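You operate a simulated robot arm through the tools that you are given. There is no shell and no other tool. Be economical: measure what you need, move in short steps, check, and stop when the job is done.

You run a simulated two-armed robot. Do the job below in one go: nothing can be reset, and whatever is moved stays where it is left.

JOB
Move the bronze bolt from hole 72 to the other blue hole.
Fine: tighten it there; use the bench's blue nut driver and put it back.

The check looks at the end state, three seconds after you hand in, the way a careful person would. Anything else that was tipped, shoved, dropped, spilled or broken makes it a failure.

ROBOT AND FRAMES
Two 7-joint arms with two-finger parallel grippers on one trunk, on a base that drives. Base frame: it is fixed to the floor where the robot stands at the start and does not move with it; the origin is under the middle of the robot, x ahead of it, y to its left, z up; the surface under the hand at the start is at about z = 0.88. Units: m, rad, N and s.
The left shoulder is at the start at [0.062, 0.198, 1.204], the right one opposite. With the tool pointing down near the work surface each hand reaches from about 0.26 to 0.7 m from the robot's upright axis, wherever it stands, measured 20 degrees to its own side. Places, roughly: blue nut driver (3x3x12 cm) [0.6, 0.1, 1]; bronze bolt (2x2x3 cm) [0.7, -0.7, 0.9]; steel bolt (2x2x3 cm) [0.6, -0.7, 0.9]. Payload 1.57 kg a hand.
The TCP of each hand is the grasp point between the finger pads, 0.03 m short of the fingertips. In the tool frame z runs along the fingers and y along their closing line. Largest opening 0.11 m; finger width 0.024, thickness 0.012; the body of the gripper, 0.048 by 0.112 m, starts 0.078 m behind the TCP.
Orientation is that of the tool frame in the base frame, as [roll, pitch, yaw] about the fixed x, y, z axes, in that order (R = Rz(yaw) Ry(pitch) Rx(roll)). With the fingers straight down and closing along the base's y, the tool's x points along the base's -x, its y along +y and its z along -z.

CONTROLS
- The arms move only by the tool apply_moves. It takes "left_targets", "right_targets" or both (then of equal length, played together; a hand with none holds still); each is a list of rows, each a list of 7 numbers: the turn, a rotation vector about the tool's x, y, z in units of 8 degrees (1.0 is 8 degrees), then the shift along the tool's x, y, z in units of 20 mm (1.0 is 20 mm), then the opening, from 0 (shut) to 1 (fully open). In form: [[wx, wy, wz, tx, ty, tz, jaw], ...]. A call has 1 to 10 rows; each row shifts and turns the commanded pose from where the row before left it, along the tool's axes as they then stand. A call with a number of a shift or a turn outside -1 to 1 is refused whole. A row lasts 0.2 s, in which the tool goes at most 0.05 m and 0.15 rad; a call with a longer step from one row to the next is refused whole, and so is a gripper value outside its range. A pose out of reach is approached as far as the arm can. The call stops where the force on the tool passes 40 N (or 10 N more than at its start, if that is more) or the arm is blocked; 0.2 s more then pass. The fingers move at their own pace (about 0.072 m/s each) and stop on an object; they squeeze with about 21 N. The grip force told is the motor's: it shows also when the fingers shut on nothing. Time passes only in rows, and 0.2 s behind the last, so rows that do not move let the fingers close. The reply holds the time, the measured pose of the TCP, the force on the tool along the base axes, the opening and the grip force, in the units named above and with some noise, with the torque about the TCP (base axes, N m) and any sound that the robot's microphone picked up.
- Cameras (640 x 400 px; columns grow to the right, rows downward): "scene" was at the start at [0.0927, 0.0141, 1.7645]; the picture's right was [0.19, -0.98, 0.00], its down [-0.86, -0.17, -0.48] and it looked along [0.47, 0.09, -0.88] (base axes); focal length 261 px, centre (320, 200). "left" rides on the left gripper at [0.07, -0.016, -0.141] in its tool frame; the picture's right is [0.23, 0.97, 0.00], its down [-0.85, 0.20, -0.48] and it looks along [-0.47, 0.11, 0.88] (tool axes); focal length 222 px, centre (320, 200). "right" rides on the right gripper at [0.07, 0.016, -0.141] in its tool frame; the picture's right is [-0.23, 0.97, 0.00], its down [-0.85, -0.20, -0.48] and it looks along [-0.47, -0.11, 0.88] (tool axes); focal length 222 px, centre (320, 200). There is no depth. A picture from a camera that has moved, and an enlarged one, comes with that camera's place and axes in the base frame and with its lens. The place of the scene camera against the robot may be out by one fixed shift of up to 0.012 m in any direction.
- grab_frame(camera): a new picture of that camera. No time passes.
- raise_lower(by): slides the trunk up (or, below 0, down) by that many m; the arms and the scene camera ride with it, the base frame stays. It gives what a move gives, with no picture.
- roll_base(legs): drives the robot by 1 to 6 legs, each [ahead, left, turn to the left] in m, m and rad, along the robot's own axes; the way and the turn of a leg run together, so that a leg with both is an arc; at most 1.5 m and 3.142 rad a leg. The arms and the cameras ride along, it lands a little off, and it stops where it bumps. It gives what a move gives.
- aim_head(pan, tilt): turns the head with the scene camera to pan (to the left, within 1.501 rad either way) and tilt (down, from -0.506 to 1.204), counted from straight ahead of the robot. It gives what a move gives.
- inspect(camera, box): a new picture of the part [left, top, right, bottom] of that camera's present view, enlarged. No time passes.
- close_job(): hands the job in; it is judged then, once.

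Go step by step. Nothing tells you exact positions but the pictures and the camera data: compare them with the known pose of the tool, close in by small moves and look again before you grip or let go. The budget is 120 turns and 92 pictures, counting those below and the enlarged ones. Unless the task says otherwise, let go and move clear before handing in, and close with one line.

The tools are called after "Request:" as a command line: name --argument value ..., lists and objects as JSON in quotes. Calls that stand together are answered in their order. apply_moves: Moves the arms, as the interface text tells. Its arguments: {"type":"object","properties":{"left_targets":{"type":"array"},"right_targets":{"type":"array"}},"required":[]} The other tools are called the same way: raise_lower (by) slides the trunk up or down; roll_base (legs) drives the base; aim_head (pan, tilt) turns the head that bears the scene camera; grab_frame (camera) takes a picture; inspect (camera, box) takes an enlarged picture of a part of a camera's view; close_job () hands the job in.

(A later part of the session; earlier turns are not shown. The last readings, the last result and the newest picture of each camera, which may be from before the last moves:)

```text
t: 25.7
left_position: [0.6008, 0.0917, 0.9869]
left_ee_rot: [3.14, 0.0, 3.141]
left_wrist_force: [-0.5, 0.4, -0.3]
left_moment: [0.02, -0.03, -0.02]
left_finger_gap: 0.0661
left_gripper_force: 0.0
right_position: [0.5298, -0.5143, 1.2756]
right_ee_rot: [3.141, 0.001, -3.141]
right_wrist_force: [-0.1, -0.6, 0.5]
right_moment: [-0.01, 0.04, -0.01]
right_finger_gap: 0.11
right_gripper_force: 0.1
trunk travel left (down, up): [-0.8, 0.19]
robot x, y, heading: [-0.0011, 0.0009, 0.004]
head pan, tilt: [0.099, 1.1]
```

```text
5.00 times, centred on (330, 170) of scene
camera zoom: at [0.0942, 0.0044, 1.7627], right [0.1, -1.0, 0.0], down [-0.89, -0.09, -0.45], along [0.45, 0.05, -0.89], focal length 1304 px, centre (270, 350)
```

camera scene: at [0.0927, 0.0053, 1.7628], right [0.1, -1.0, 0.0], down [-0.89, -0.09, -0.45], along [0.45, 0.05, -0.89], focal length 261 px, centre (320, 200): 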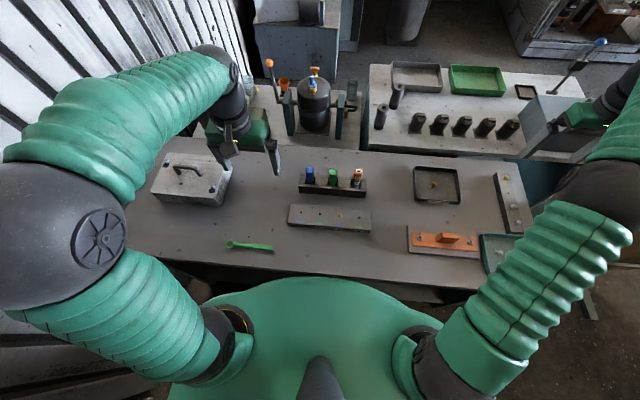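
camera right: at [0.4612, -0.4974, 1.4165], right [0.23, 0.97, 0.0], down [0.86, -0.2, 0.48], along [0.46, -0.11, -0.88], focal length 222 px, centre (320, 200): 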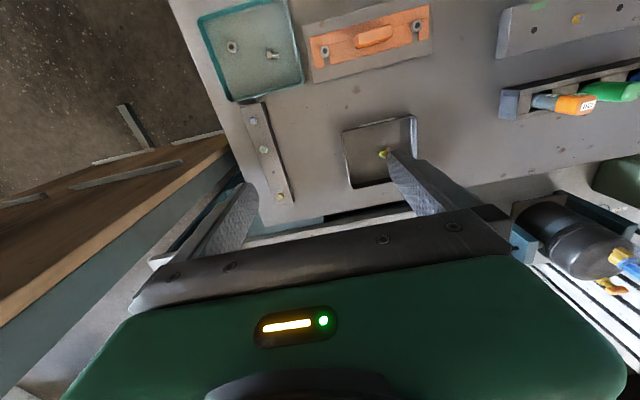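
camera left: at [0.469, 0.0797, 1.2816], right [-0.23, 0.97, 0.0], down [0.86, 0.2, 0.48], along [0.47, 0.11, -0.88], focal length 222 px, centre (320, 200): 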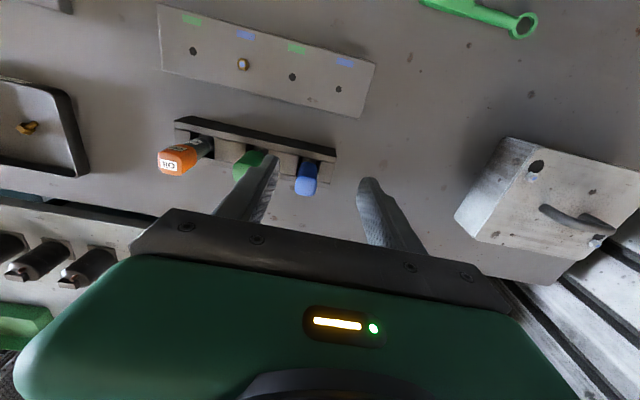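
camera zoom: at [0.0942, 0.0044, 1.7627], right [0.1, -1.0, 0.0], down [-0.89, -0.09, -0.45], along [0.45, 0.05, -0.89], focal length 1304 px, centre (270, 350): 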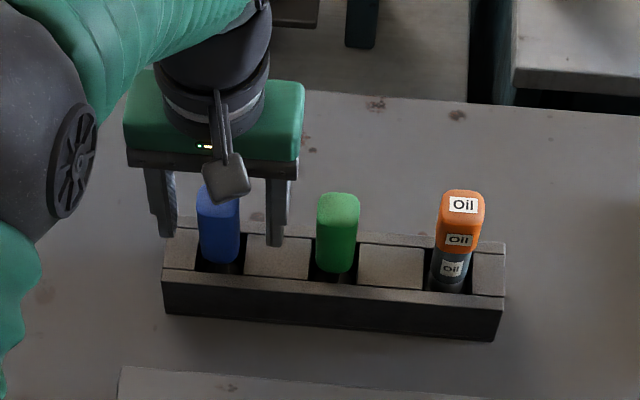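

Both fingers flank the handle. Closing now.

Request:
apply_moves --left_targets '[[0, 0, 0, 0, 0, 0, 0.4], [0, 0, 0, 0, 0, 0, 0.2], [0, 0, 0, 0, 0, 0, 0.1], [0, 0, 0, 0, 0, 0, 0.1], [0, 0, 0, 0, 0, 0, 0.0]]'

Request:
apply_moves --left_targets '[[0, 0, 0, 0, 0, -0.5, 0], [0, 0, 0, 0, 0, -1, 0], [0, 0, 0, 0, 0, -1, 0], [0, 0, 0, 0, 0, -1, 0], [0, 0, 0, 0, 0, -1, 0], [0, 0, 0, 0, 0, -1, 0], [0, 0, 0, 0, 0, -1, 0]]'

Request:
inspect --camera "scene" --box '[270, 110, 390, 210]'

Request:
inspect --camera "left" --box '[210, 70, 410, 230]'

```text
t: 26.9
left_position: [0.6009, 0.0897, 0.9865]
left_ee_rot: [3.14, 0.001, 3.141]
left_wrist_force: [0.3, 0.6, -0.3]
left_moment: [0.02, -0.01, 0.01]
left_finger_gap: 0.0298
left_gripper_force: 21.0
right_position: [0.5311, -0.5148, 1.2752]
right_ee_rot: [3.139, -0.001, -3.14]
right_wrist_force: [-0.6, 0.2, 0.2]
right_moment: [-0.03, 0.0, -0.01]
right_finger_gap: 0.1097
right_gripper_force: 0.1
trunk travel left (down, up): [-0.8, 0.19]
robot x, y, heading: [-0.002, 0.0, -0.001]
head pan, tilt: [0.099, 1.1]
```

```text
t: 28.5
left_position: [0.6014, 0.0888, 1.1176]
left_ee_rot: [3.138, 0.0, 3.142]
left_wrist_force: [0.0, -0.4, -0.5]
left_moment: [-0.02, 0.01, -0.03]
left_finger_gap: 0.0298
left_gripper_force: 20.9
right_position: [0.5314, -0.5139, 1.2746]
right_ee_rot: [-3.141, 0.001, -3.141]
right_wrist_force: [0.3, 0.6, 0.6]
right_moment: [-0.01, -0.02, 0.04]
right_finger_gap: 0.1102
right_gripper_force: 0.0
trunk travel left (down, up): [-0.8, 0.19]
robot x, y, heading: [0.002, 0.0023, -0.0]
head pan, tilt: [0.099, 1.1]
```

```text
4.00 times, centred on (330, 160) of scene
camera zoom: at [0.0937, 0.0044, 1.7627], right [0.1, -1.0, 0.0], down [-0.89, -0.09, -0.45], along [0.45, 0.05, -0.89], focal length 1043 px, centre (280, 360)
```

zoom: 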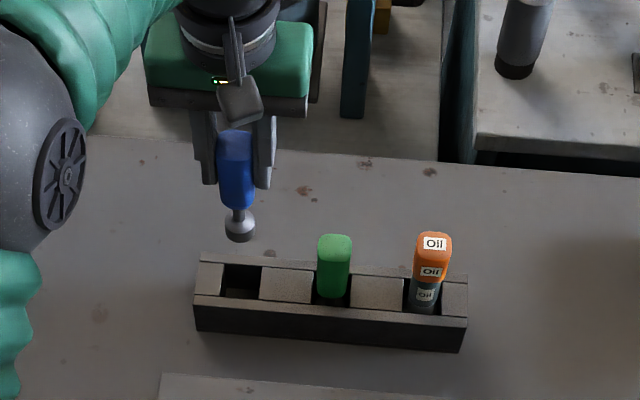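

```text
2.50 times, centred on (310, 150) of left
camera zoom: at [0.532, 0.0717, 1.2596], right [-0.23, 0.97, 0.0], down [0.86, 0.2, 0.48], along [0.47, 0.11, -0.88], focal length 555 px, centre (345, 325)
```

zoom: 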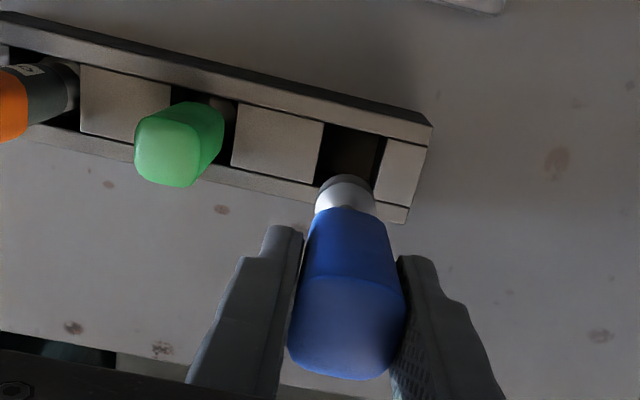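

I hold the driver vertically, picked at (0.601, 0.090, 0.9865), and its socket ends about 0.10 m below the TCP. Now I'll carry it over the bolt at (0.4775, -0.030).

Request:
apply_moves --left_targets '[[0, 0, 0, 1, 0, 0, 0], [0, 0, 0, 1, 0, 0, 0], [0, 0, 0, 1, 0, 0, 0], [0, 0, 0, 1, -0.94, 0, 0], [0, 0, 0, 1, -1, 0, 0], [0, 0, 0, 1, -1, 0, 0], [0, 0, 0, 0.2, -1, 0, 0], [0, 0, 0, 0, -1, 0.6, 0], [0, 0, 0, 0, -1, 0.8, 0], [0, 0, 0, 0, 0, 0.98, 0]]'

Request:
grab_frame --camera "left"

Request:
inspect --camera "scene" --box '[290, 150, 390, 230]'

```text
t: 30.7
left_position: [0.4776, -0.0294, 1.068]
left_ee_rot: [3.14, 0.0, 3.14]
left_wrist_force: [-0.5, -0.3, -0.7]
left_moment: [-0.03, -0.02, 0.03]
left_finger_gap: 0.0294
left_gripper_force: 20.9
right_position: [0.5307, -0.5138, 1.2745]
right_ee_rot: [3.139, -0.001, -3.14]
right_wrist_force: [0.2, 0.1, 0.7]
right_moment: [0.0, -0.02, 0.0]
right_finger_gap: 0.1099
right_gripper_force: 0.0
trunk travel left (down, up): [-0.8, 0.19]
robot x, y, heading: [0.0015, 0.0018, 0.003]
head pan, tilt: [0.099, 1.1]
```

```text
51 pictures are left
camera left: at [0.4089, -0.0482, 1.2097], right [-0.23, 0.97, 0.0], down [0.86, 0.2, 0.48], along [0.47, 0.11, -0.88], focal length 222 px, centre (320, 200)
```

left: 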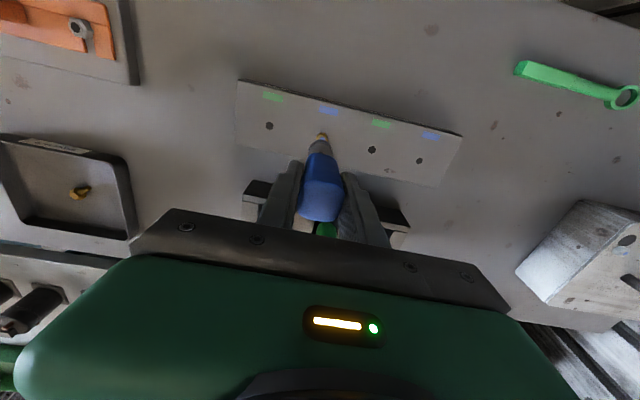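

```text
5.00 times, centred on (340, 190) of scene
camera zoom: at [0.0944, 0.003, 1.7627], right [0.1, -1.0, 0.0], down [-0.89, -0.09, -0.45], along [0.45, 0.05, -0.89], focal length 1304 px, centre (220, 250)
```

zoom: 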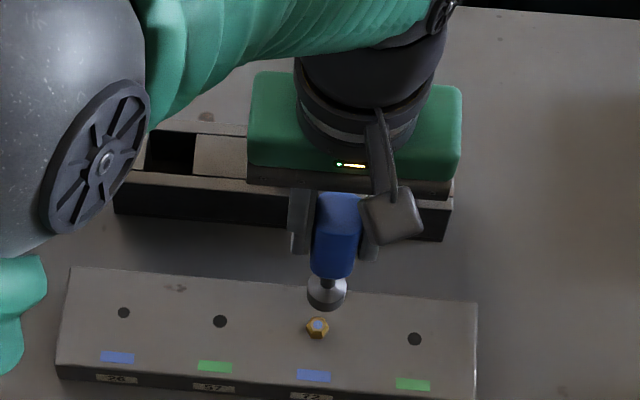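

Request:
inspect --camera "left" --box '[280, 110, 360, 170]'

```text
6.67 times, centred on (320, 140) of left
camera zoom: at [0.4089, -0.0482, 1.2097], right [-0.23, 0.97, 0.0], down [0.86, 0.2, 0.48], along [0.47, 0.11, -0.88], focal length 1481 px, centre (320, 600)
```

zoom: 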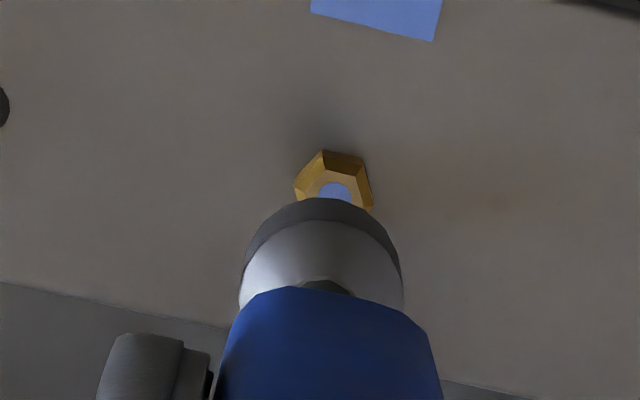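

The socket sits about 2 mm to the right of the bolt axis. I'll correct +2 mm in y and -1.5 mm in x, and lower to just above the head.

Request:
apply_moves --left_targets '[[0, 0, 0, 0.08, 0.1, 0.7, 0], [0, 0, 0, 0, 0, 0.8, 0], [0, 0, 0, 0, 0, 0, 0]]'

Request:
inspect --camera "left" --box '[280, 110, 360, 170]'

Request:
inspect --camera "scene" --box '[320, 180, 360, 220]'

```text
t: 31.5
left_position: [0.4744, -0.0265, 1.0386]
left_ee_rot: [3.139, 0.001, 3.14]
left_wrist_force: [0.5, 0.1, -1.8]
left_moment: [-0.01, -0.01, -0.02]
left_finger_gap: 0.0298
left_gripper_force: 21.1
right_position: [0.53, -0.5151, 1.276]
right_ee_rot: [3.141, 0.0, -3.141]
right_wrist_force: [-0.1, -0.7, 0.0]
right_moment: [-0.03, -0.03, 0.01]
right_finger_gap: 0.1099
right_gripper_force: 0.1
trunk travel left (down, up): [-0.8, 0.19]
robot x, y, heading: [-0.005, 0.0008, -0.0]
head pan, tilt: [0.099, 1.1]
```

```text
6.67 times, centred on (320, 140) of left
camera zoom: at [0.4058, -0.0454, 1.1809], right [-0.23, 0.97, 0.0], down [0.86, 0.2, 0.48], along [0.47, 0.11, -0.88], focal length 1481 px, centre (320, 600)
```

zoom: 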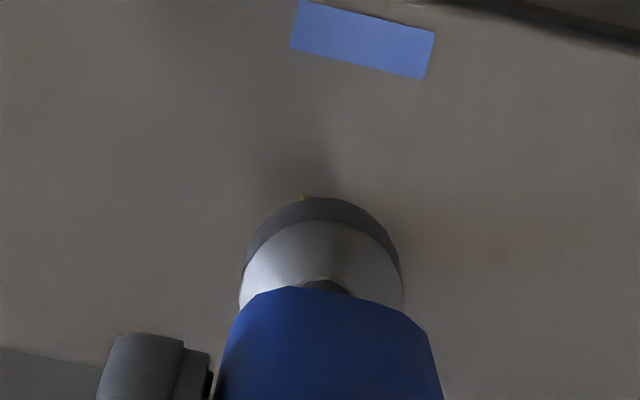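

```text
10.00 times, centred on (340, 200) of scene
camera zoom: at [0.0938, 0.0034, 1.7627], right [0.1, -1.0, 0.0], down [-0.89, -0.09, -0.45], along [0.45, 0.05, -0.89], focal length 2607 px, centre (120, 200)
```

zoom: 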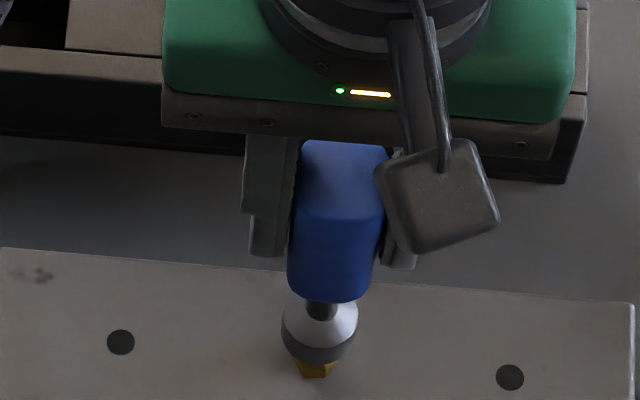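

Looks well centred. I'll lower in small steps, feeling for contact.

Request:
apply_moves --left_targets '[[0, 0, 0, 0, 0, 0.3, 0], [0, 0, 0, 0, 0, 0.2, 0], [0, 0, 0, 0, 0, 0.1, 0], [0, 0, 0, 0, 0, 0.1, 0], [0, 0, 0, 0, 0, 0, 0]]'

Request:
inspect --camera "scene" --box '[320, 180, 360, 220]'

```text
t: 32.7
left_position: [0.4748, -0.0267, 1.0248]
left_ee_rot: [-3.141, 0.002, 3.14]
left_wrist_force: [0.3, 0.0, -0.4]
left_moment: [-0.01, 0.02, -0.03]
left_finger_gap: 0.0296
left_gripper_force: 21.2
right_position: [0.5317, -0.514, 1.274]
right_ee_rot: [-3.141, 0.0, 3.141]
right_wrist_force: [-0.1, -0.8, 0.1]
right_moment: [-0.02, -0.02, 0.01]
right_finger_gap: 0.1102
right_gripper_force: 0.1
trunk travel left (down, up): [-0.8, 0.19]
robot x, y, heading: [0.0015, -0.0011, -0.006]
head pan, tilt: [0.099, 1.1]
```

```text
10.00 times, centred on (340, 200) of scene
camera zoom: at [0.0941, 0.0035, 1.7627], right [0.1, -1.0, 0.0], down [-0.89, -0.09, -0.45], along [0.45, 0.05, -0.89], focal length 2607 px, centre (120, 200)
```

zoom: 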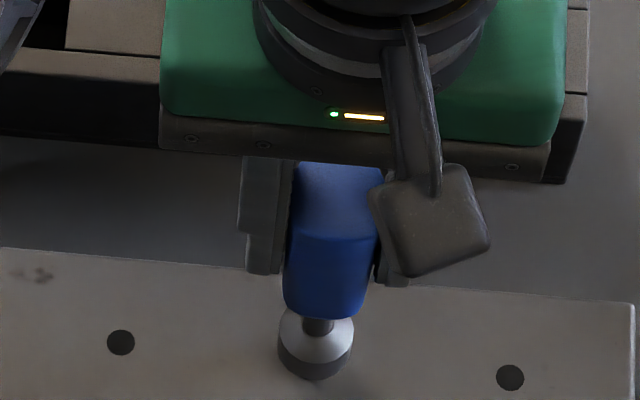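

No contact yet. Continuing down in 2 mm steps.

Request:
apply_moves --left_targets '[[0, 0, 0, 0, 0, 0.1, 0], [0, 0, 0, 0, 0, 0.1, 0], [0, 0, 0, 0, 0, 0.1, 0], [0, 0, 0, 0, 0, 0.1, 0], [0, 0, 0, 0, 0, 0, 0]]'

Request:
inspect --camera "scene" --box '[320, 180, 360, 220]'

```text
t: 33.9
left_position: [0.4734, -0.0267, 1.017]
left_ee_rot: [3.14, 0.001, 3.14]
left_wrist_force: [0.1, 0.0, -1.0]
left_moment: [0.0, 0.02, -0.01]
left_finger_gap: 0.0298
left_gripper_force: 21.2
right_position: [0.5305, -0.5141, 1.2754]
right_ee_rot: [-3.141, -0.002, -3.14]
right_wrist_force: [0.0, -0.4, -0.2]
right_moment: [-0.01, -0.02, -0.02]
right_finger_gap: 0.1099
right_gripper_force: 0.0
trunk travel left (down, up): [-0.8, 0.19]
robot x, y, heading: [0.0034, -0.0013, 0.004]
head pan, tilt: [0.099, 1.1]
```

```text
10.00 times, centred on (340, 200) of scene
camera zoom: at [0.094, 0.0036, 1.7627], right [0.1, -1.0, 0.0], down [-0.89, -0.09, -0.45], along [0.45, 0.05, -0.89], focal length 2607 px, centre (120, 200)
```

zoom: 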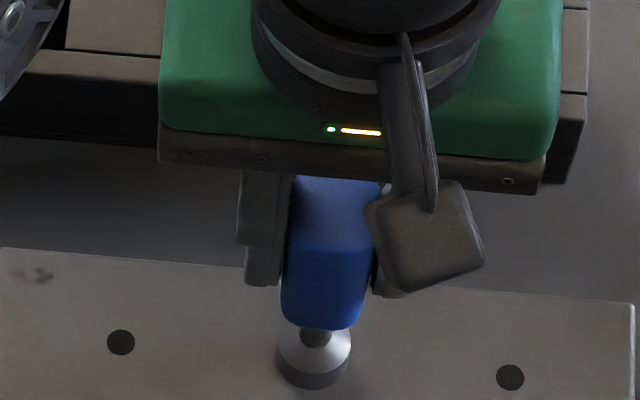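

Request:
apply_moves --left_targets '[[0, 0, 0, 0, 0, 0.1, 0], [0, 0, 0, 0, 0, 0.1, 0], [0, 0, 0, 0, 0, 0.1, 0], [0, 0, 0, 0, 0, 0, 0]]'

Request:
inspect --camera "scene" --box '[320, 180, 360, 220]'

```text
t: 34.9
left_position: [0.4752, -0.0253, 1.0118]
left_ee_rot: [3.141, 0.0, 3.14]
left_wrist_force: [1.5, -1.6, 0.1]
left_moment: [-0.06, -0.02, -0.01]
left_finger_gap: 0.0298
left_gripper_force: 21.2
right_position: [0.5297, -0.5129, 1.275]
right_ee_rot: [-3.141, -0.001, -3.141]
right_wrist_force: [-0.2, 0.1, 0.0]
right_moment: [0.02, -0.02, -0.02]
right_finger_gap: 0.1102
right_gripper_force: 0.1
trunk travel left (down, up): [-0.8, 0.19]
robot x, y, heading: [-0.0002, -0.0012, -0.003]
head pan, tilt: [0.099, 1.1]
```

```text
10.00 times, centred on (340, 200) of scene
camera zoom: at [0.094, 0.0032, 1.7627], right [0.1, -1.0, 0.0], down [-0.89, -0.09, -0.45], along [0.45, 0.05, -0.89], focal length 2607 px, centre (120, 200)
```

zoom: 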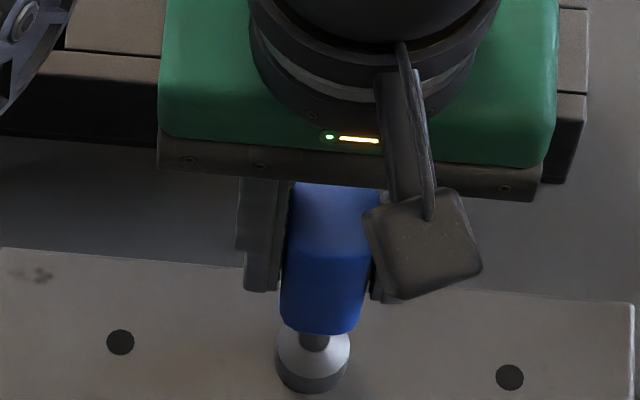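

Light side forces suggest the socket is around the head. I'll ease +1 mm in x and -1 mm in y and lower a bit more.

Request:
apply_moves --left_targets '[[0, 0, 0, -0.04, -0.04, 0, 0], [0, 0, 0, 0, 0, 0.1, 0], [0, 0, 0, 0, 0, 0.1, 0], [0, 0, 0, 0, 0, 0, 0]]'

```text
t: 35.9
left_position: [0.475, -0.0273, 1.0077]
left_ee_rot: [3.14, 0.002, 3.14]
left_wrist_force: [-0.3, 2.9, 15.5]
left_moment: [0.17, -0.12, 0.04]
left_finger_gap: 0.0298
left_gripper_force: 21.0
right_position: [0.5308, -0.513, 1.2751]
right_ee_rot: [-3.142, -0.001, -3.141]
right_wrist_force: [-1.1, 0.1, -0.5]
right_moment: [-0.01, 0.02, 0.04]
right_finger_gap: 0.11
right_gripper_force: 0.0
trunk travel left (down, up): [-0.8, 0.19]
robot x, y, heading: [-0.0012, -0.0012, 0.002]
head pan, tilt: [0.099, 1.1]
```

Axial contact of 15 N at a depth that suggests the head is inside the socket. Now turn counter-clockwise and watch the torque.

Request:
apply_moves --left_targets '[[0, 0, -1, 0, 0, 0, 0], [0, 0, -1, 0, 0, 0, 0], [0, 0, 0, 0, 0, 0, 0]]'

Request:
inspect --camera "scene" --box '[320, 180, 360, 220]'

```text
t: 36.7
left_position: [0.4762, -0.0286, 1.0082]
left_ee_rot: [-3.142, 0.003, -2.864]
left_wrist_force: [0.4, -5.4, 13.0]
left_moment: [-0.35, -0.07, -0.1]
left_finger_gap: 0.0297
left_gripper_force: 21.1
right_position: [0.5297, -0.5148, 1.2758]
right_ee_rot: [3.141, 0.0, 3.141]
right_wrist_force: [1.1, 0.2, 0.0]
right_moment: [0.03, -0.01, 0.0]
right_finger_gap: 0.11
right_gripper_force: 0.1
trunk travel left (down, up): [-0.8, 0.19]
robot x, y, heading: [-0.0006, 0.0009, -0.003]
head pan, tilt: [0.099, 1.1]
```

```text
10.00 times, centred on (340, 200) of scene
camera zoom: at [0.0914, 0.0013, 1.7629], right [0.1, -1.0, 0.0], down [-0.89, -0.09, -0.45], along [0.45, 0.05, -0.89], focal length 2607 px, centre (120, 200)
```

zoom: 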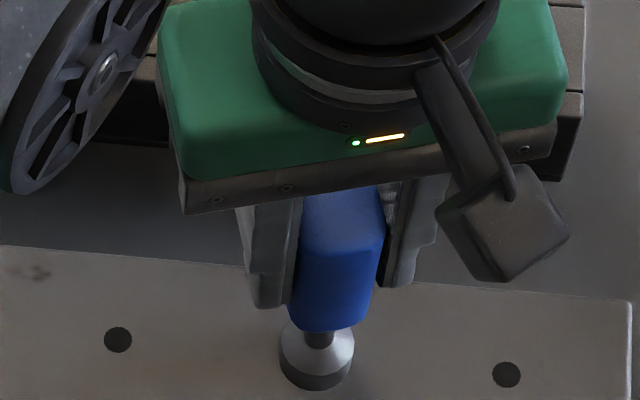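

Request:
apply_moves --left_targets '[[0, 0, -1, 0, 0, 0, 0], [0, 0, -1, 0, 0, 0, 0], [0, 0, -1, 0, 0, 0, 0], [0, 0, 0, 0, 0, 0, 0]]'

Request:
inspect --camera "scene" --box '[320, 180, 360, 220]'

```text
t: 37.7
left_position: [0.4892, -0.0118, 1.0144]
left_ee_rot: [-3.132, 0.004, -2.397]
left_wrist_force: [1.8, -6.9, 8.0]
left_moment: [-0.89, 0.01, 0.21]
left_finger_gap: 0.0302
left_gripper_force: 21.2
right_position: [0.5309, -0.5144, 1.2762]
right_ee_rot: [3.141, -0.001, 3.141]
right_wrist_force: [0.4, 0.0, -0.3]
right_moment: [0.0, 0.0, 0.0]
right_finger_gap: 0.1099
right_gripper_force: 0.1
trunk travel left (down, up): [-0.8, 0.19]
robot x, y, heading: [-0.0011, 0.0013, -0.002]
head pan, tilt: [0.099, 1.1]
```

```text
10.00 times, centred on (340, 200) of scene
camera zoom: at [0.0933, 0.0011, 1.764], right [0.1, -0.99, 0.0], down [-0.89, -0.09, -0.45], along [0.45, 0.05, -0.89], focal length 2607 px, centre (120, 200)
```

zoom: 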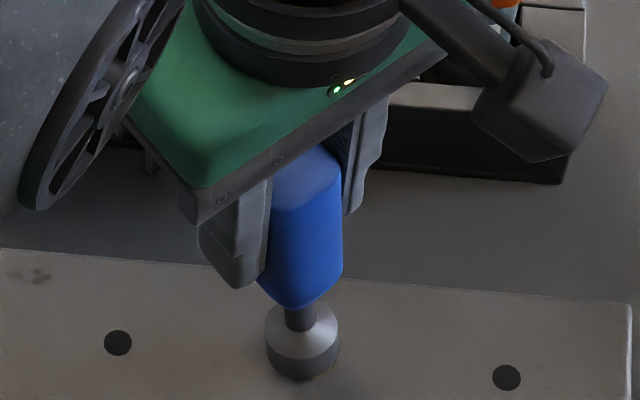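

The arm hit its limit there and the hand drifted about 2 cm. I'll turn straight back and re-check.

Request:
apply_moves --left_targets '[[0, 0, 1, 0, 0, 0, 0], [0, 0, 1, 0, 0, 0, 0], [0, 0, 1, 0, 0, 0, 0], [0, 0, 0, 0, 0, -0.5, 0], [0, 0, 0, 0, 0, -0.5, 0], [0, 0, 0, 0, 0, -0.5, 0], [0, 0, 0, 0, 0, 0, 0]]'

Request:
inspect --camera "scene" --box '[310, 170, 370, 220]'

Request:
inspect --camera "left" --box '[250, 90, 390, 210]'

```text
t: 39.3
left_position: [0.4761, -0.0261, 1.037]
left_ee_rot: [3.139, -0.001, -2.858]
left_wrist_force: [0.3, -1.0, -0.3]
left_moment: [0.03, 0.0, 0.07]
left_finger_gap: 0.0296
left_gripper_force: 21.2
right_position: [0.5322, -0.5149, 1.2745]
right_ee_rot: [3.141, -0.002, -3.141]
right_wrist_force: [0.5, 0.1, -0.7]
right_moment: [0.01, -0.04, 0.02]
right_finger_gap: 0.11
right_gripper_force: 0.0
trunk travel left (down, up): [-0.8, 0.19]
robot x, y, heading: [0.0022, 0.0006, -0.004]
head pan, tilt: [0.099, 1.1]
```

```text
8.00 times, centred on (340, 195) of scene
camera zoom: at [0.0949, 0.002, 1.7623], right [0.1, -1.0, 0.0], down [-0.89, -0.09, -0.45], along [0.45, 0.05, -0.89], focal length 2086 px, centre (160, 240)
```

zoom: 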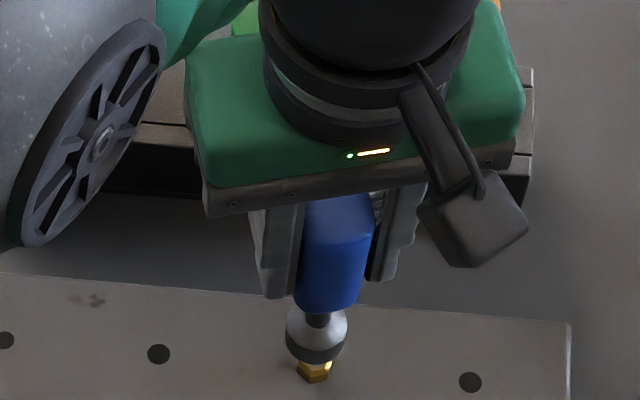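

```text
3.33 times, centred on (320, 150) of left
camera zoom: at [0.4152, -0.0632, 1.1779], right [-0.49, 0.87, 0.0], down [0.77, 0.43, 0.48], along [0.41, 0.24, -0.88], focal length 740 px, centre (320, 367)
```

zoom: 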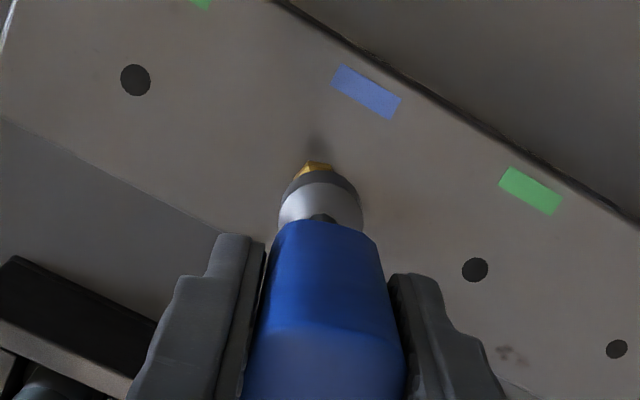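

The driver is still straight in the grip, and more of the bolt shows than before. I'll lift and shift aside to inspect the bolt.

Request:
apply_moves --left_targets '[[0, 0, 1, 0, 0, -1, 0], [0, 0, 1, 0, 0, -1, 0], [0, 0, 0, 0, 1, 0, 0], [0, 0, 0, 0, 1, 0, 0], [0, 0, 0, 0, 0, 0, 0]]'

Request:
inspect --camera "scene" --box '[310, 180, 370, 230]'

Request:
inspect --camera "left" --box '[220, 100, 300, 160]'

```text
t: 40.5
left_position: [0.4755, 0.0124, 1.0781]
left_ee_rot: [3.137, 0.0, 3.137]
left_wrist_force: [0.0, 0.2, -2.0]
left_moment: [-0.02, 0.01, -0.01]
left_finger_gap: 0.03
left_gripper_force: 20.9
right_position: [0.5301, -0.5138, 1.2758]
right_ee_rot: [-3.141, 0.0, -3.141]
right_wrist_force: [0.0, 0.5, 0.2]
right_moment: [0.02, 0.02, -0.02]
right_finger_gap: 0.1099
right_gripper_force: 0.1
trunk travel left (down, up): [-0.8, 0.19]
robot x, y, heading: [-0.0018, -0.0011, 0.001]
head pan, tilt: [0.099, 1.1]
```

```text
8.00 times, centred on (340, 205) of scene
camera zoom: at [0.0934, 0.0045, 1.7628], right [0.1, -1.0, 0.0], down [-0.89, -0.09, -0.45], along [0.45, 0.05, -0.89], focal length 2086 px, centre (160, 160)
```

zoom: 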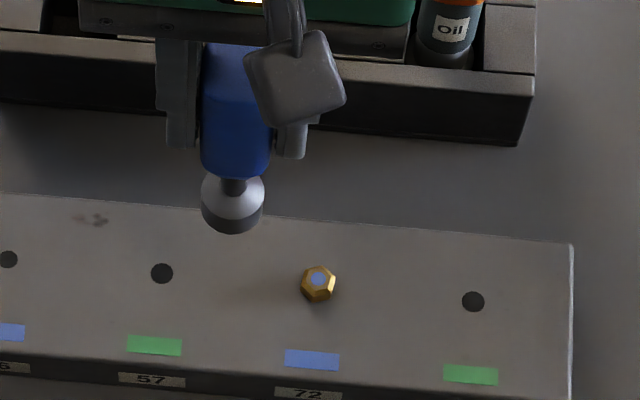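

```text
6.67 times, centred on (260, 130) of left
camera zoom: at [0.4075, -0.0052, 1.2201], right [-0.22, 0.97, 0.0], down [0.86, 0.2, 0.48], along [0.47, 0.11, -0.88], focal length 1481 px, centre (720, 667)
```

zoom: 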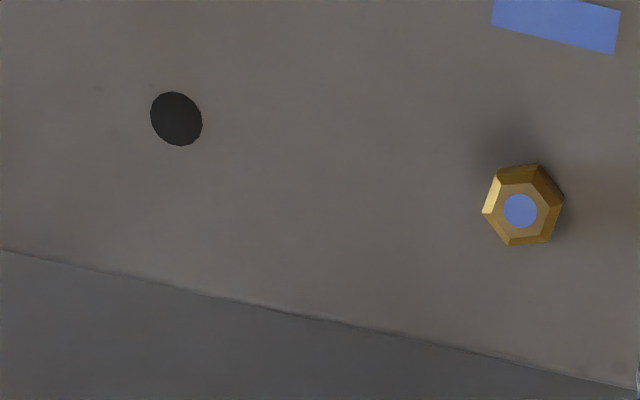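

The bolt has turned about 20° CCW, so the socket does engage. I'll test how far the wrist can turn the other way (clockwise) in free air, so I can get long strokes.

Request:
apply_moves --left_targets '[[0, 0, 1, 0, 0, -0.5, 0], [0, 0, 1, 0, 0, 0, 0], [0, 0, 1, 0, 0, 0, 0], [0, 0, 1, 0, 0, 0, 0], [0, 0, 1, 0, 0, 0, 0], [0, 0, 1, 0, 0, 0, 0], [0, 0, 1, 0, 0, 0, 0], [0, 0, 1, 0, 0, 0, 0], [0, 0, 1, 0, 0, 0, 0], [0, 0, 1, 0, 0, 0, 0]]'

Request:
apply_moves --left_targets '[[0, 0, 1, 0, 0, 0, 0], [0, 0, 1, 0, 0, 0, 0], [0, 0, 1, 0, 0, 0, 0], [0, 0, 1, 0, 0, 0, 0], [0, 0, 1, 0, 0, 0, 0]]'

```text
t: 42.7
left_position: [0.4752, 0.0127, 1.0882]
left_ee_rot: [3.141, -0.001, 1.742]
left_wrist_force: [0.3, 1.1, -1.0]
left_moment: [0.01, -0.01, 0.03]
left_finger_gap: 0.0296
left_gripper_force: 20.9
right_position: [0.5303, -0.5137, 1.2744]
right_ee_rot: [3.142, 0.0, 3.14]
right_wrist_force: [-0.2, 0.4, -1.0]
right_moment: [0.0, -0.01, 0.01]
right_finger_gap: 0.1103
right_gripper_force: 0.1
trunk travel left (down, up): [-0.8, 0.19]
robot x, y, heading: [0.0008, -0.0018, -0.003]
head pan, tilt: [0.099, 1.1]
```

```text
t: 43.9
left_position: [0.4754, 0.0126, 1.0871]
left_ee_rot: [-3.139, -0.001, 1.042]
left_wrist_force: [0.2, -0.5, -2.1]
left_moment: [-0.04, -0.02, 0.02]
left_finger_gap: 0.0297
left_gripper_force: 21.1
right_position: [0.5311, -0.5131, 1.2743]
right_ee_rot: [-3.141, -0.001, 3.14]
right_wrist_force: [-0.1, 0.1, -0.3]
right_moment: [0.0, 0.05, 0.01]
right_finger_gap: 0.1101
right_gripper_force: 0.1
trunk travel left (down, up): [-0.8, 0.19]
robot x, y, heading: [0.0008, -0.0019, -0.001]
head pan, tilt: [0.099, 1.1]
```

Request:
apply_moves --left_targets '[[0, 0, 1, 0, 0, 0, 0], [0, 0, 1, 0, 0, 0, 0], [0, 0, 1, 0, 0, 0, 0], [0, 0, 1, 0, 0, 0, 0], [0, 0, 1, 0, 0, 0, 0], [0, 0, 1, 0, 0, 0, 0], [0, 0, 1, 0, 0, 0, 0]]'

Request:
grab_frame --camera "scene"

```text
t: 45.5
left_position: [0.4765, 0.0132, 1.0866]
left_ee_rot: [-3.14, 0.001, 0.064]
left_wrist_force: [-0.3, 0.3, -1.7]
left_moment: [-0.02, 0.0, -0.02]
left_finger_gap: 0.0295
left_gripper_force: 21.4
right_position: [0.5307, -0.5138, 1.2752]
right_ee_rot: [3.141, -0.001, 3.141]
right_wrist_force: [-0.5, -0.2, -0.6]
right_moment: [0.0, 0.0, -0.02]
right_finger_gap: 0.1103
right_gripper_force: 0.0
trunk travel left (down, up): [-0.8, 0.19]
robot x, y, heading: [-0.0014, 0.0009, 0.004]
head pan, tilt: [0.099, 1.1]
```

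```text
37 pictures are left
camera scene: at [0.0941, 0.0045, 1.7627], right [0.1, -1.0, 0.0], down [-0.89, -0.09, -0.45], along [0.45, 0.05, -0.89], focal length 261 px, centre (320, 200)
```

scene: 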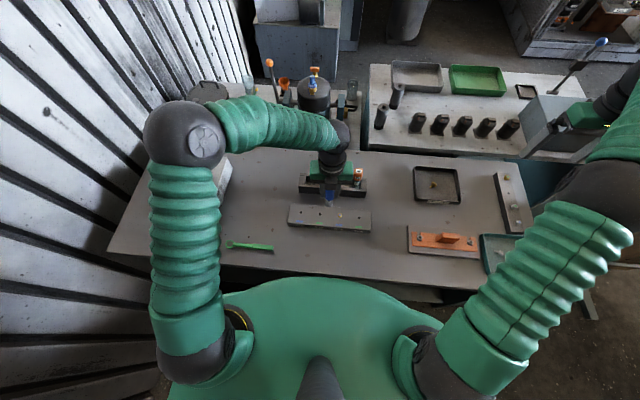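

The wrist has about 176° of clockwise range, so long strokes are possible. I'll check the socket's offset from the TCP by comparing with the earlier view at the opposite yaw.

Request:
inspect --camera "scene" --box '[310, 170, 370, 220]'

```text
8.00 times, centred on (340, 195) of scene
camera zoom: at [0.0941, 0.0045, 1.7627], right [0.1, -1.0, 0.0], down [-0.89, -0.09, -0.45], along [0.45, 0.05, -0.89], focal length 2086 px, centre (160, 240)
```

zoom: 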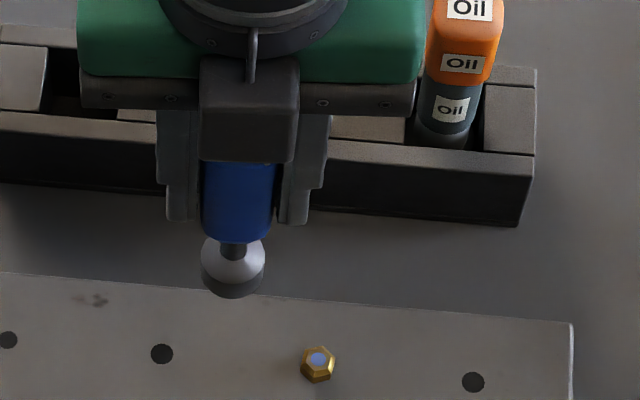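

The socket axis coincides with the TCP within about 1 mm, so I take the bolt axis as (0.475, -0.0275) in hand coordinates. I'll return over the bolt at yaw about 20° (hex-matched) and lower.

Request:
apply_moves --left_targets '[[0, 0, 0, -0.1, 1, 0, 0], [0, 0, 0, -0.1, 1.0, 0, 0], [0, 0, -1, 0, 0, 0, 0], [0, 0, -1, 0, 0, 0, 0], [0, 0, 0, 0, 0, 1, 0], [0, 0, 0, 0, 0, 1, 0], [0, 0, 0, 0, 0, 1, 0], [0, 0, 0, 0, 0, 0, 0]]'

Request:
inspect --camera "scene" --box '[310, 180, 370, 230]'

```text
t: 47.3
left_position: [0.4738, -0.0259, 1.0267]
left_ee_rot: [-3.14, 0.0, 0.348]
left_wrist_force: [0.5, -0.8, -1.5]
left_moment: [-0.01, -0.01, -0.02]
left_finger_gap: 0.0295
left_gripper_force: 21.4
right_position: [0.5304, -0.5129, 1.2748]
right_ee_rot: [3.14, 0.0, 3.141]
right_wrist_force: [0.3, -0.5, -0.8]
right_moment: [-0.01, -0.03, 0.0]
right_finger_gap: 0.11
right_gripper_force: 0.1
trunk travel left (down, up): [-0.8, 0.19]
robot x, y, heading: [0.0031, 0.0021, 0.002]
head pan, tilt: [0.099, 1.1]
```

```text
8.00 times, centred on (340, 205) of scene
camera zoom: at [0.0939, 0.0041, 1.7627], right [0.1, -1.0, 0.0], down [-0.89, -0.09, -0.45], along [0.45, 0.05, -0.89], focal length 2086 px, centre (160, 160)
```

zoom: 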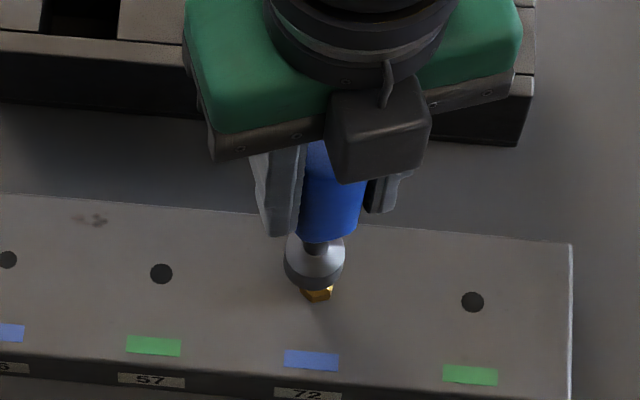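

The socket sits about 2–3 mm too far in x. I'll correct that and lower onto the head.

Request:
apply_moves --left_targets '[[0, 0, 0, -0.12, 0, 0, 0], [0, 0, 0, 0, 0, 0.2, 0], [0, 0, 0, 0, 0, 0.2, 0], [0, 0, 0, 0, 0, 0.1, 0], [0, 0, 0, 0, 0, 0.1, 0], [0, 0, 0, 0, 0, 0.1, 0], [0, 0, 0, 0, 0, 0.1, 0], [0, 0, 0, 0, 0, 0, 0]]'

Request:
inspect --camera "scene" --box '[310, 180, 370, 230]'

```text
t: 49.1
left_position: [0.4727, -0.0284, 1.0118]
left_ee_rot: [-3.14, -0.001, 0.348]
left_wrist_force: [-0.4, 1.1, -1.7]
left_moment: [0.01, -0.03, 0.05]
left_finger_gap: 0.0298
left_gripper_force: 20.9
right_position: [0.529, -0.5136, 1.2736]
right_ee_rot: [3.141, -0.001, 3.141]
right_wrist_force: [-0.2, 0.7, 0.2]
right_moment: [-0.01, -0.02, 0.02]
right_finger_gap: 0.11
right_gripper_force: 0.1
trunk travel left (down, up): [-0.8, 0.19]
robot x, y, heading: [0.0008, -0.0023, -0.003]
head pan, tilt: [0.099, 1.1]
```

```text
8.00 times, centred on (340, 205) of scene
camera zoom: at [0.094, 0.0039, 1.7627], right [0.1, -1.0, 0.0], down [-0.89, -0.09, -0.45], along [0.45, 0.05, -0.89], focal length 2086 px, centre (160, 160)
```

zoom: 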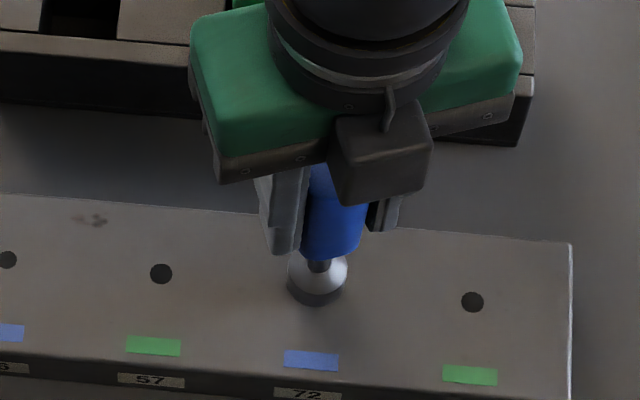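

Request:
apply_moves --left_targets '[[0, 0, 0, 0, 0, 0.1, 0], [0, 0, 0, 0, 0, 0.1, 0], [0, 0, 0, 0, 0, 0, 0]]'

Request:
inspect --camera "scene" --box '[310, 180, 370, 230]'

```text
t: 49.9
left_position: [0.4741, -0.0277, 1.008]
left_ee_rot: [-3.14, 0.001, 0.346]
left_wrist_force: [-0.8, -0.3, -0.5]
left_moment: [-0.02, -0.03, -0.03]
left_finger_gap: 0.0296
left_gripper_force: 20.8
right_position: [0.5308, -0.5143, 1.2743]
right_ee_rot: [3.142, -0.001, 3.141]
right_wrist_force: [0.2, -0.6, 0.6]
right_moment: [-0.04, 0.01, 0.03]
right_finger_gap: 0.1101
right_gripper_force: 0.0
trunk travel left (down, up): [-0.8, 0.19]
robot x, y, heading: [-0.0023, 0.001, -0.001]
head pan, tilt: [0.099, 1.1]
```

```text
8.00 times, centred on (340, 205) of scene
camera zoom: at [0.094, 0.0039, 1.7627], right [0.1, -1.0, 0.0], down [-0.89, -0.09, -0.45], along [0.45, 0.05, -0.89], focal length 2086 px, centre (160, 160)
```

zoom: 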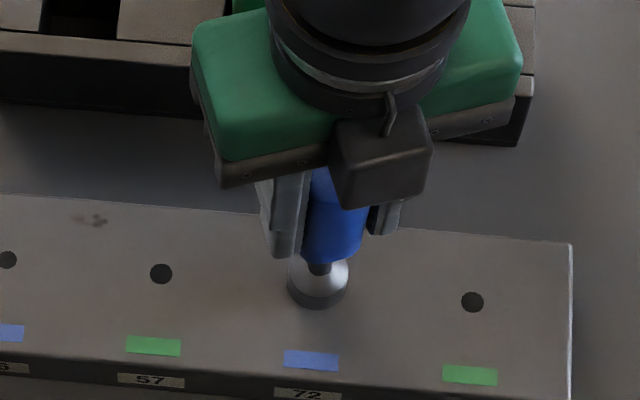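

No contact yet. Down a little further.

Request:
apply_moves --left_targets '[[0, 0, 0, 0, 0, 0.1, 0], [0, 0, 0, 0, 0, 0.1, 0], [0, 0, 0, 0, 0, 0, 0]]'

```text
t: 50.7
left_position: [0.4715, -0.0284, 1.0042]
left_ee_rot: [-3.14, 0.0, 0.347]
left_wrist_force: [-0.2, -0.3, -1.6]
left_moment: [-0.02, 0.01, 0.01]
left_finger_gap: 0.0298
left_gripper_force: 21.0
right_position: [0.5317, -0.5136, 1.2746]
right_ee_rot: [-3.141, 0.0, -3.142]
right_wrist_force: [0.1, -0.1, 0.1]
right_moment: [-0.03, 0.02, -0.03]
right_finger_gap: 0.1101
right_gripper_force: 0.1
trunk travel left (down, up): [-0.8, 0.19]
robot x, y, heading: [0.0005, 0.001, -0.002]
head pan, tilt: [0.099, 1.1]
```

Request:
apply_moves --left_targets '[[0, 0, 0, 0, 0, 0.1, 0], [0, 0, 0, 0, 0, 0.1, 0], [0, 0, 0, 0, 0, 0, 0]]'

Request:
inspect --camera "scene" --box '[310, 180, 370, 230]'

```text
t: 51.5
left_position: [0.4714, -0.0289, 1.0005]
left_ee_rot: [-3.14, -0.003, 0.348]
left_wrist_force: [0.1, 1.6, 16.0]
left_moment: [0.03, 0.12, 0.06]
left_finger_gap: 0.0298
left_gripper_force: 21.0
right_position: [0.5306, -0.5141, 1.2743]
right_ee_rot: [-3.141, 0.001, 3.141]
right_wrist_force: [0.3, -0.2, 0.5]
right_moment: [0.0, 0.01, -0.01]
right_finger_gap: 0.11
right_gripper_force: 0.1
trunk travel left (down, up): [-0.8, 0.19]
robot x, y, heading: [-0.0041, -0.0017, -0.001]
head pan, tilt: [0.099, 1.1]
```

```text
8.00 times, centred on (340, 205) of scene
camera zoom: at [0.0912, 0.0051, 1.7632], right [0.1, -1.0, 0.0], down [-0.89, -0.09, -0.45], along [0.45, 0.05, -0.89], focal length 2086 px, centre (160, 160)
```

zoom: 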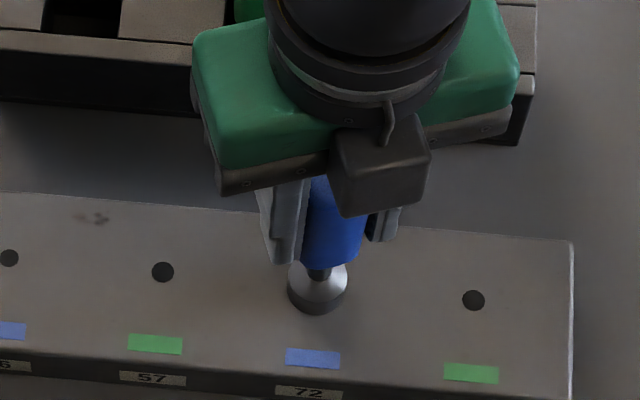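

Seated 7 mm deeper than before, so it is fully engaged. Now a long counter-clockwise stroke.

Request:
apply_moves --left_targets '[[0, 0, -1, 0, 0.009, -0.03, 0], [0, 0, -1, 0, 0.009, 0, 0], [0, 0, -1, 0, 0.009, 0, 0], [0, 0, -1, 0, 0.009, 0, 0], [0, 0, -1, 0, 0.009, 0, 0], [0, 0, 0, 0, 0, 0, 0]]'

```text
t: 52.9
left_position: [0.4721, -0.0298, 1.0026]
left_ee_rot: [-3.141, -0.001, 1.046]
left_wrist_force: [-0.3, -1.2, 13.4]
left_moment: [-0.19, 0.15, -0.03]
left_finger_gap: 0.0296
left_gripper_force: 20.7
right_position: [0.5295, -0.5147, 1.2764]
right_ee_rot: [3.141, 0.001, -3.141]
right_wrist_force: [0.5, -0.4, -0.2]
right_moment: [0.0, 0.02, -0.01]
right_finger_gap: 0.1101
right_gripper_force: 0.0
trunk travel left (down, up): [-0.8, 0.19]
robot x, y, heading: [0.0016, 0.0042, 0.004]
head pan, tilt: [0.099, 1.1]
```

Request:
apply_moves --left_targets '[[0, 0, -1, 0, 0.009, -0.03, 0], [0, 0, -1, 0, 0.009, -0.02, 0], [0, 0, -1, 0, 0.009, -0.02, 0], [0, 0, -1, 0, 0.009, -0.01, 0], [0, 0, -1, 0, 0.009, -0.01, 0], [0, 0, -1, 0, 0.009, -0.01, 0], [0, 0, -1, 0, 0.009, -0.01, 0], [0, 0, -1, 0, 0.009, -0.01, 0], [0, 0, 0, 0, 0, 0, 0]]'

Request:
apply_moves --left_targets '[[0, 0, -1, 0, 0.009, -0.01, 0], [0, 0, -1, 0, 0.009, -0.01, 0], [0, 0, -1, 0, 0.009, -0.01, 0], [0, 0, -1, 0, 0.009, -0.01, 0], [0, 0, -1, 0, 0.009, -0.01, 0], [0, 0, -1, 0, 0.009, -0.01, 0], [0, 0, -1, 0, 0.009, -0.01, 0], [0, 0, 0, 0, 0, 0, 0]]'

Request:
inspect --camera "scene" --box '[310, 180, 370, 230]'

```text
t: 54.9
left_position: [0.4734, -0.0286, 1.0027]
left_ee_rot: [3.141, -0.002, 2.163]
left_wrist_force: [0.7, -0.1, -0.5]
left_moment: [-0.01, -0.02, -0.06]
left_finger_gap: 0.0296
left_gripper_force: 20.7
right_position: [0.5307, -0.5141, 1.2739]
right_ee_rot: [-3.14, 0.001, -3.14]
right_wrist_force: [-0.3, -0.8, 0.0]
right_moment: [0.01, -0.01, 0.01]
right_finger_gap: 0.1101
right_gripper_force: 0.0
trunk travel left (down, up): [-0.8, 0.19]
robot x, y, heading: [-0.0013, -0.0013, -0.001]
head pan, tilt: [0.099, 1.1]
```

```text
t: 56.7
left_position: [0.4746, -0.0274, 1.0043]
left_ee_rot: [3.141, 0.0, -3.141]
left_wrist_force: [-0.2, 0.7, -0.8]
left_moment: [-0.01, 0.0, -0.02]
left_finger_gap: 0.0296
left_gripper_force: 21.2
right_position: [0.5306, -0.5137, 1.2758]
right_ee_rot: [3.14, 0.001, -3.14]
right_wrist_force: [-0.3, -0.4, -0.9]
right_moment: [0.0, 0.0, -0.02]
right_finger_gap: 0.1101
right_gripper_force: 0.1
trunk travel left (down, up): [-0.8, 0.19]
robot x, y, heading: [-0.0007, 0.0034, 0.003]
head pan, tilt: [0.099, 1.1]
```

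```text
8.00 times, centred on (340, 205) of scene
camera zoom: at [0.0939, 0.0035, 1.7628], right [0.1, -1.0, 0.0], down [-0.89, -0.09, -0.45], along [0.45, 0.05, -0.89], focal length 2086 px, centre (160, 160)
```

zoom: 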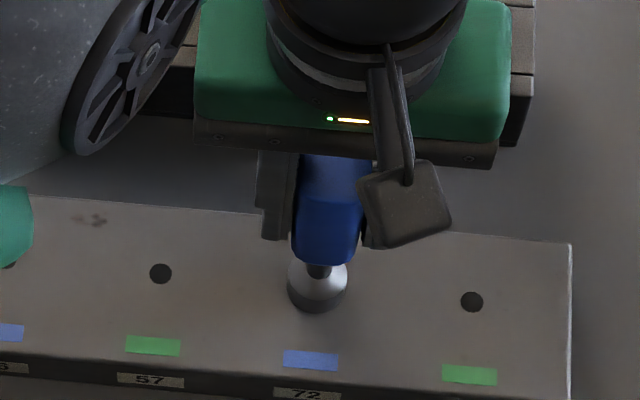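

Turned about 160° with almost no torque now. I'll lift and inspect the bolt.

Request:
apply_moves --left_targets '[[0, 0, 0, 0, 0, -1, 0], [0, 0, 0, 0, 0, -1, 0], [0, 0, 0, 0, 0, -1, 0], [0, 0, 0, 0, 0, -1, 0], [0, 0, 0, 0, 1, 0, 0], [0, 0, 0, 0, 1, 0, 0], [0, 0, 0, 0, 0, 0, 0]]'

Request:
inspect --camera "left" --box '[220, 100, 300, 160]'

Request:
inspect --camera "scene" --box '[310, 180, 370, 230]'

```text
t: 58.3
left_position: [0.4732, 0.011, 1.0839]
left_ee_rot: [3.141, -0.001, 3.141]
left_wrist_force: [-0.3, 0.1, -1.8]
left_moment: [-0.03, -0.01, 0.01]
left_finger_gap: 0.0298
left_gripper_force: 20.8
right_position: [0.5295, -0.5139, 1.2747]
right_ee_rot: [3.141, -0.001, -3.141]
right_wrist_force: [0.2, 0.1, 0.1]
right_moment: [-0.01, 0.03, 0.01]
right_finger_gap: 0.11
right_gripper_force: 0.1
trunk travel left (down, up): [-0.8, 0.19]
robot x, y, heading: [0.0035, -0.001, -0.0]
head pan, tilt: [0.099, 1.1]
```

```text
6.67 times, centred on (260, 130) of left
camera zoom: at [0.4057, -0.0068, 1.227], right [-0.22, 0.97, 0.0], down [0.86, 0.2, 0.48], along [0.47, 0.11, -0.88], focal length 1481 px, centre (720, 667)
```

zoom: 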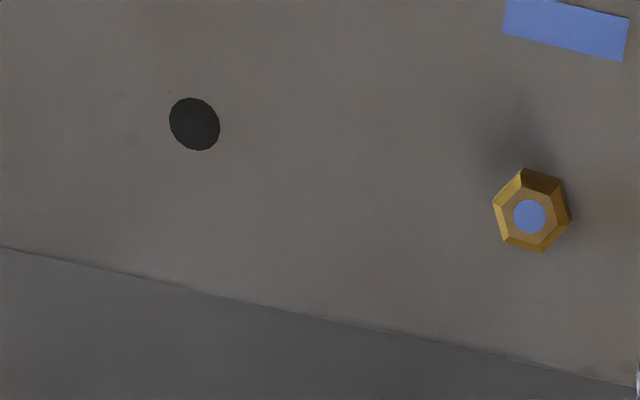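

```text
8.00 times, centred on (340, 205) of scene
camera zoom: at [0.0937, 0.0047, 1.7628], right [0.1, -1.0, 0.0], down [-0.89, -0.09, -0.45], along [0.45, 0.05, -0.89], focal length 2086 px, centre (160, 160)
```

zoom: 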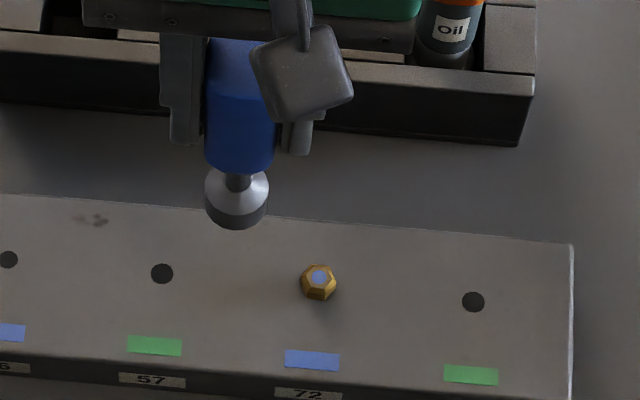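

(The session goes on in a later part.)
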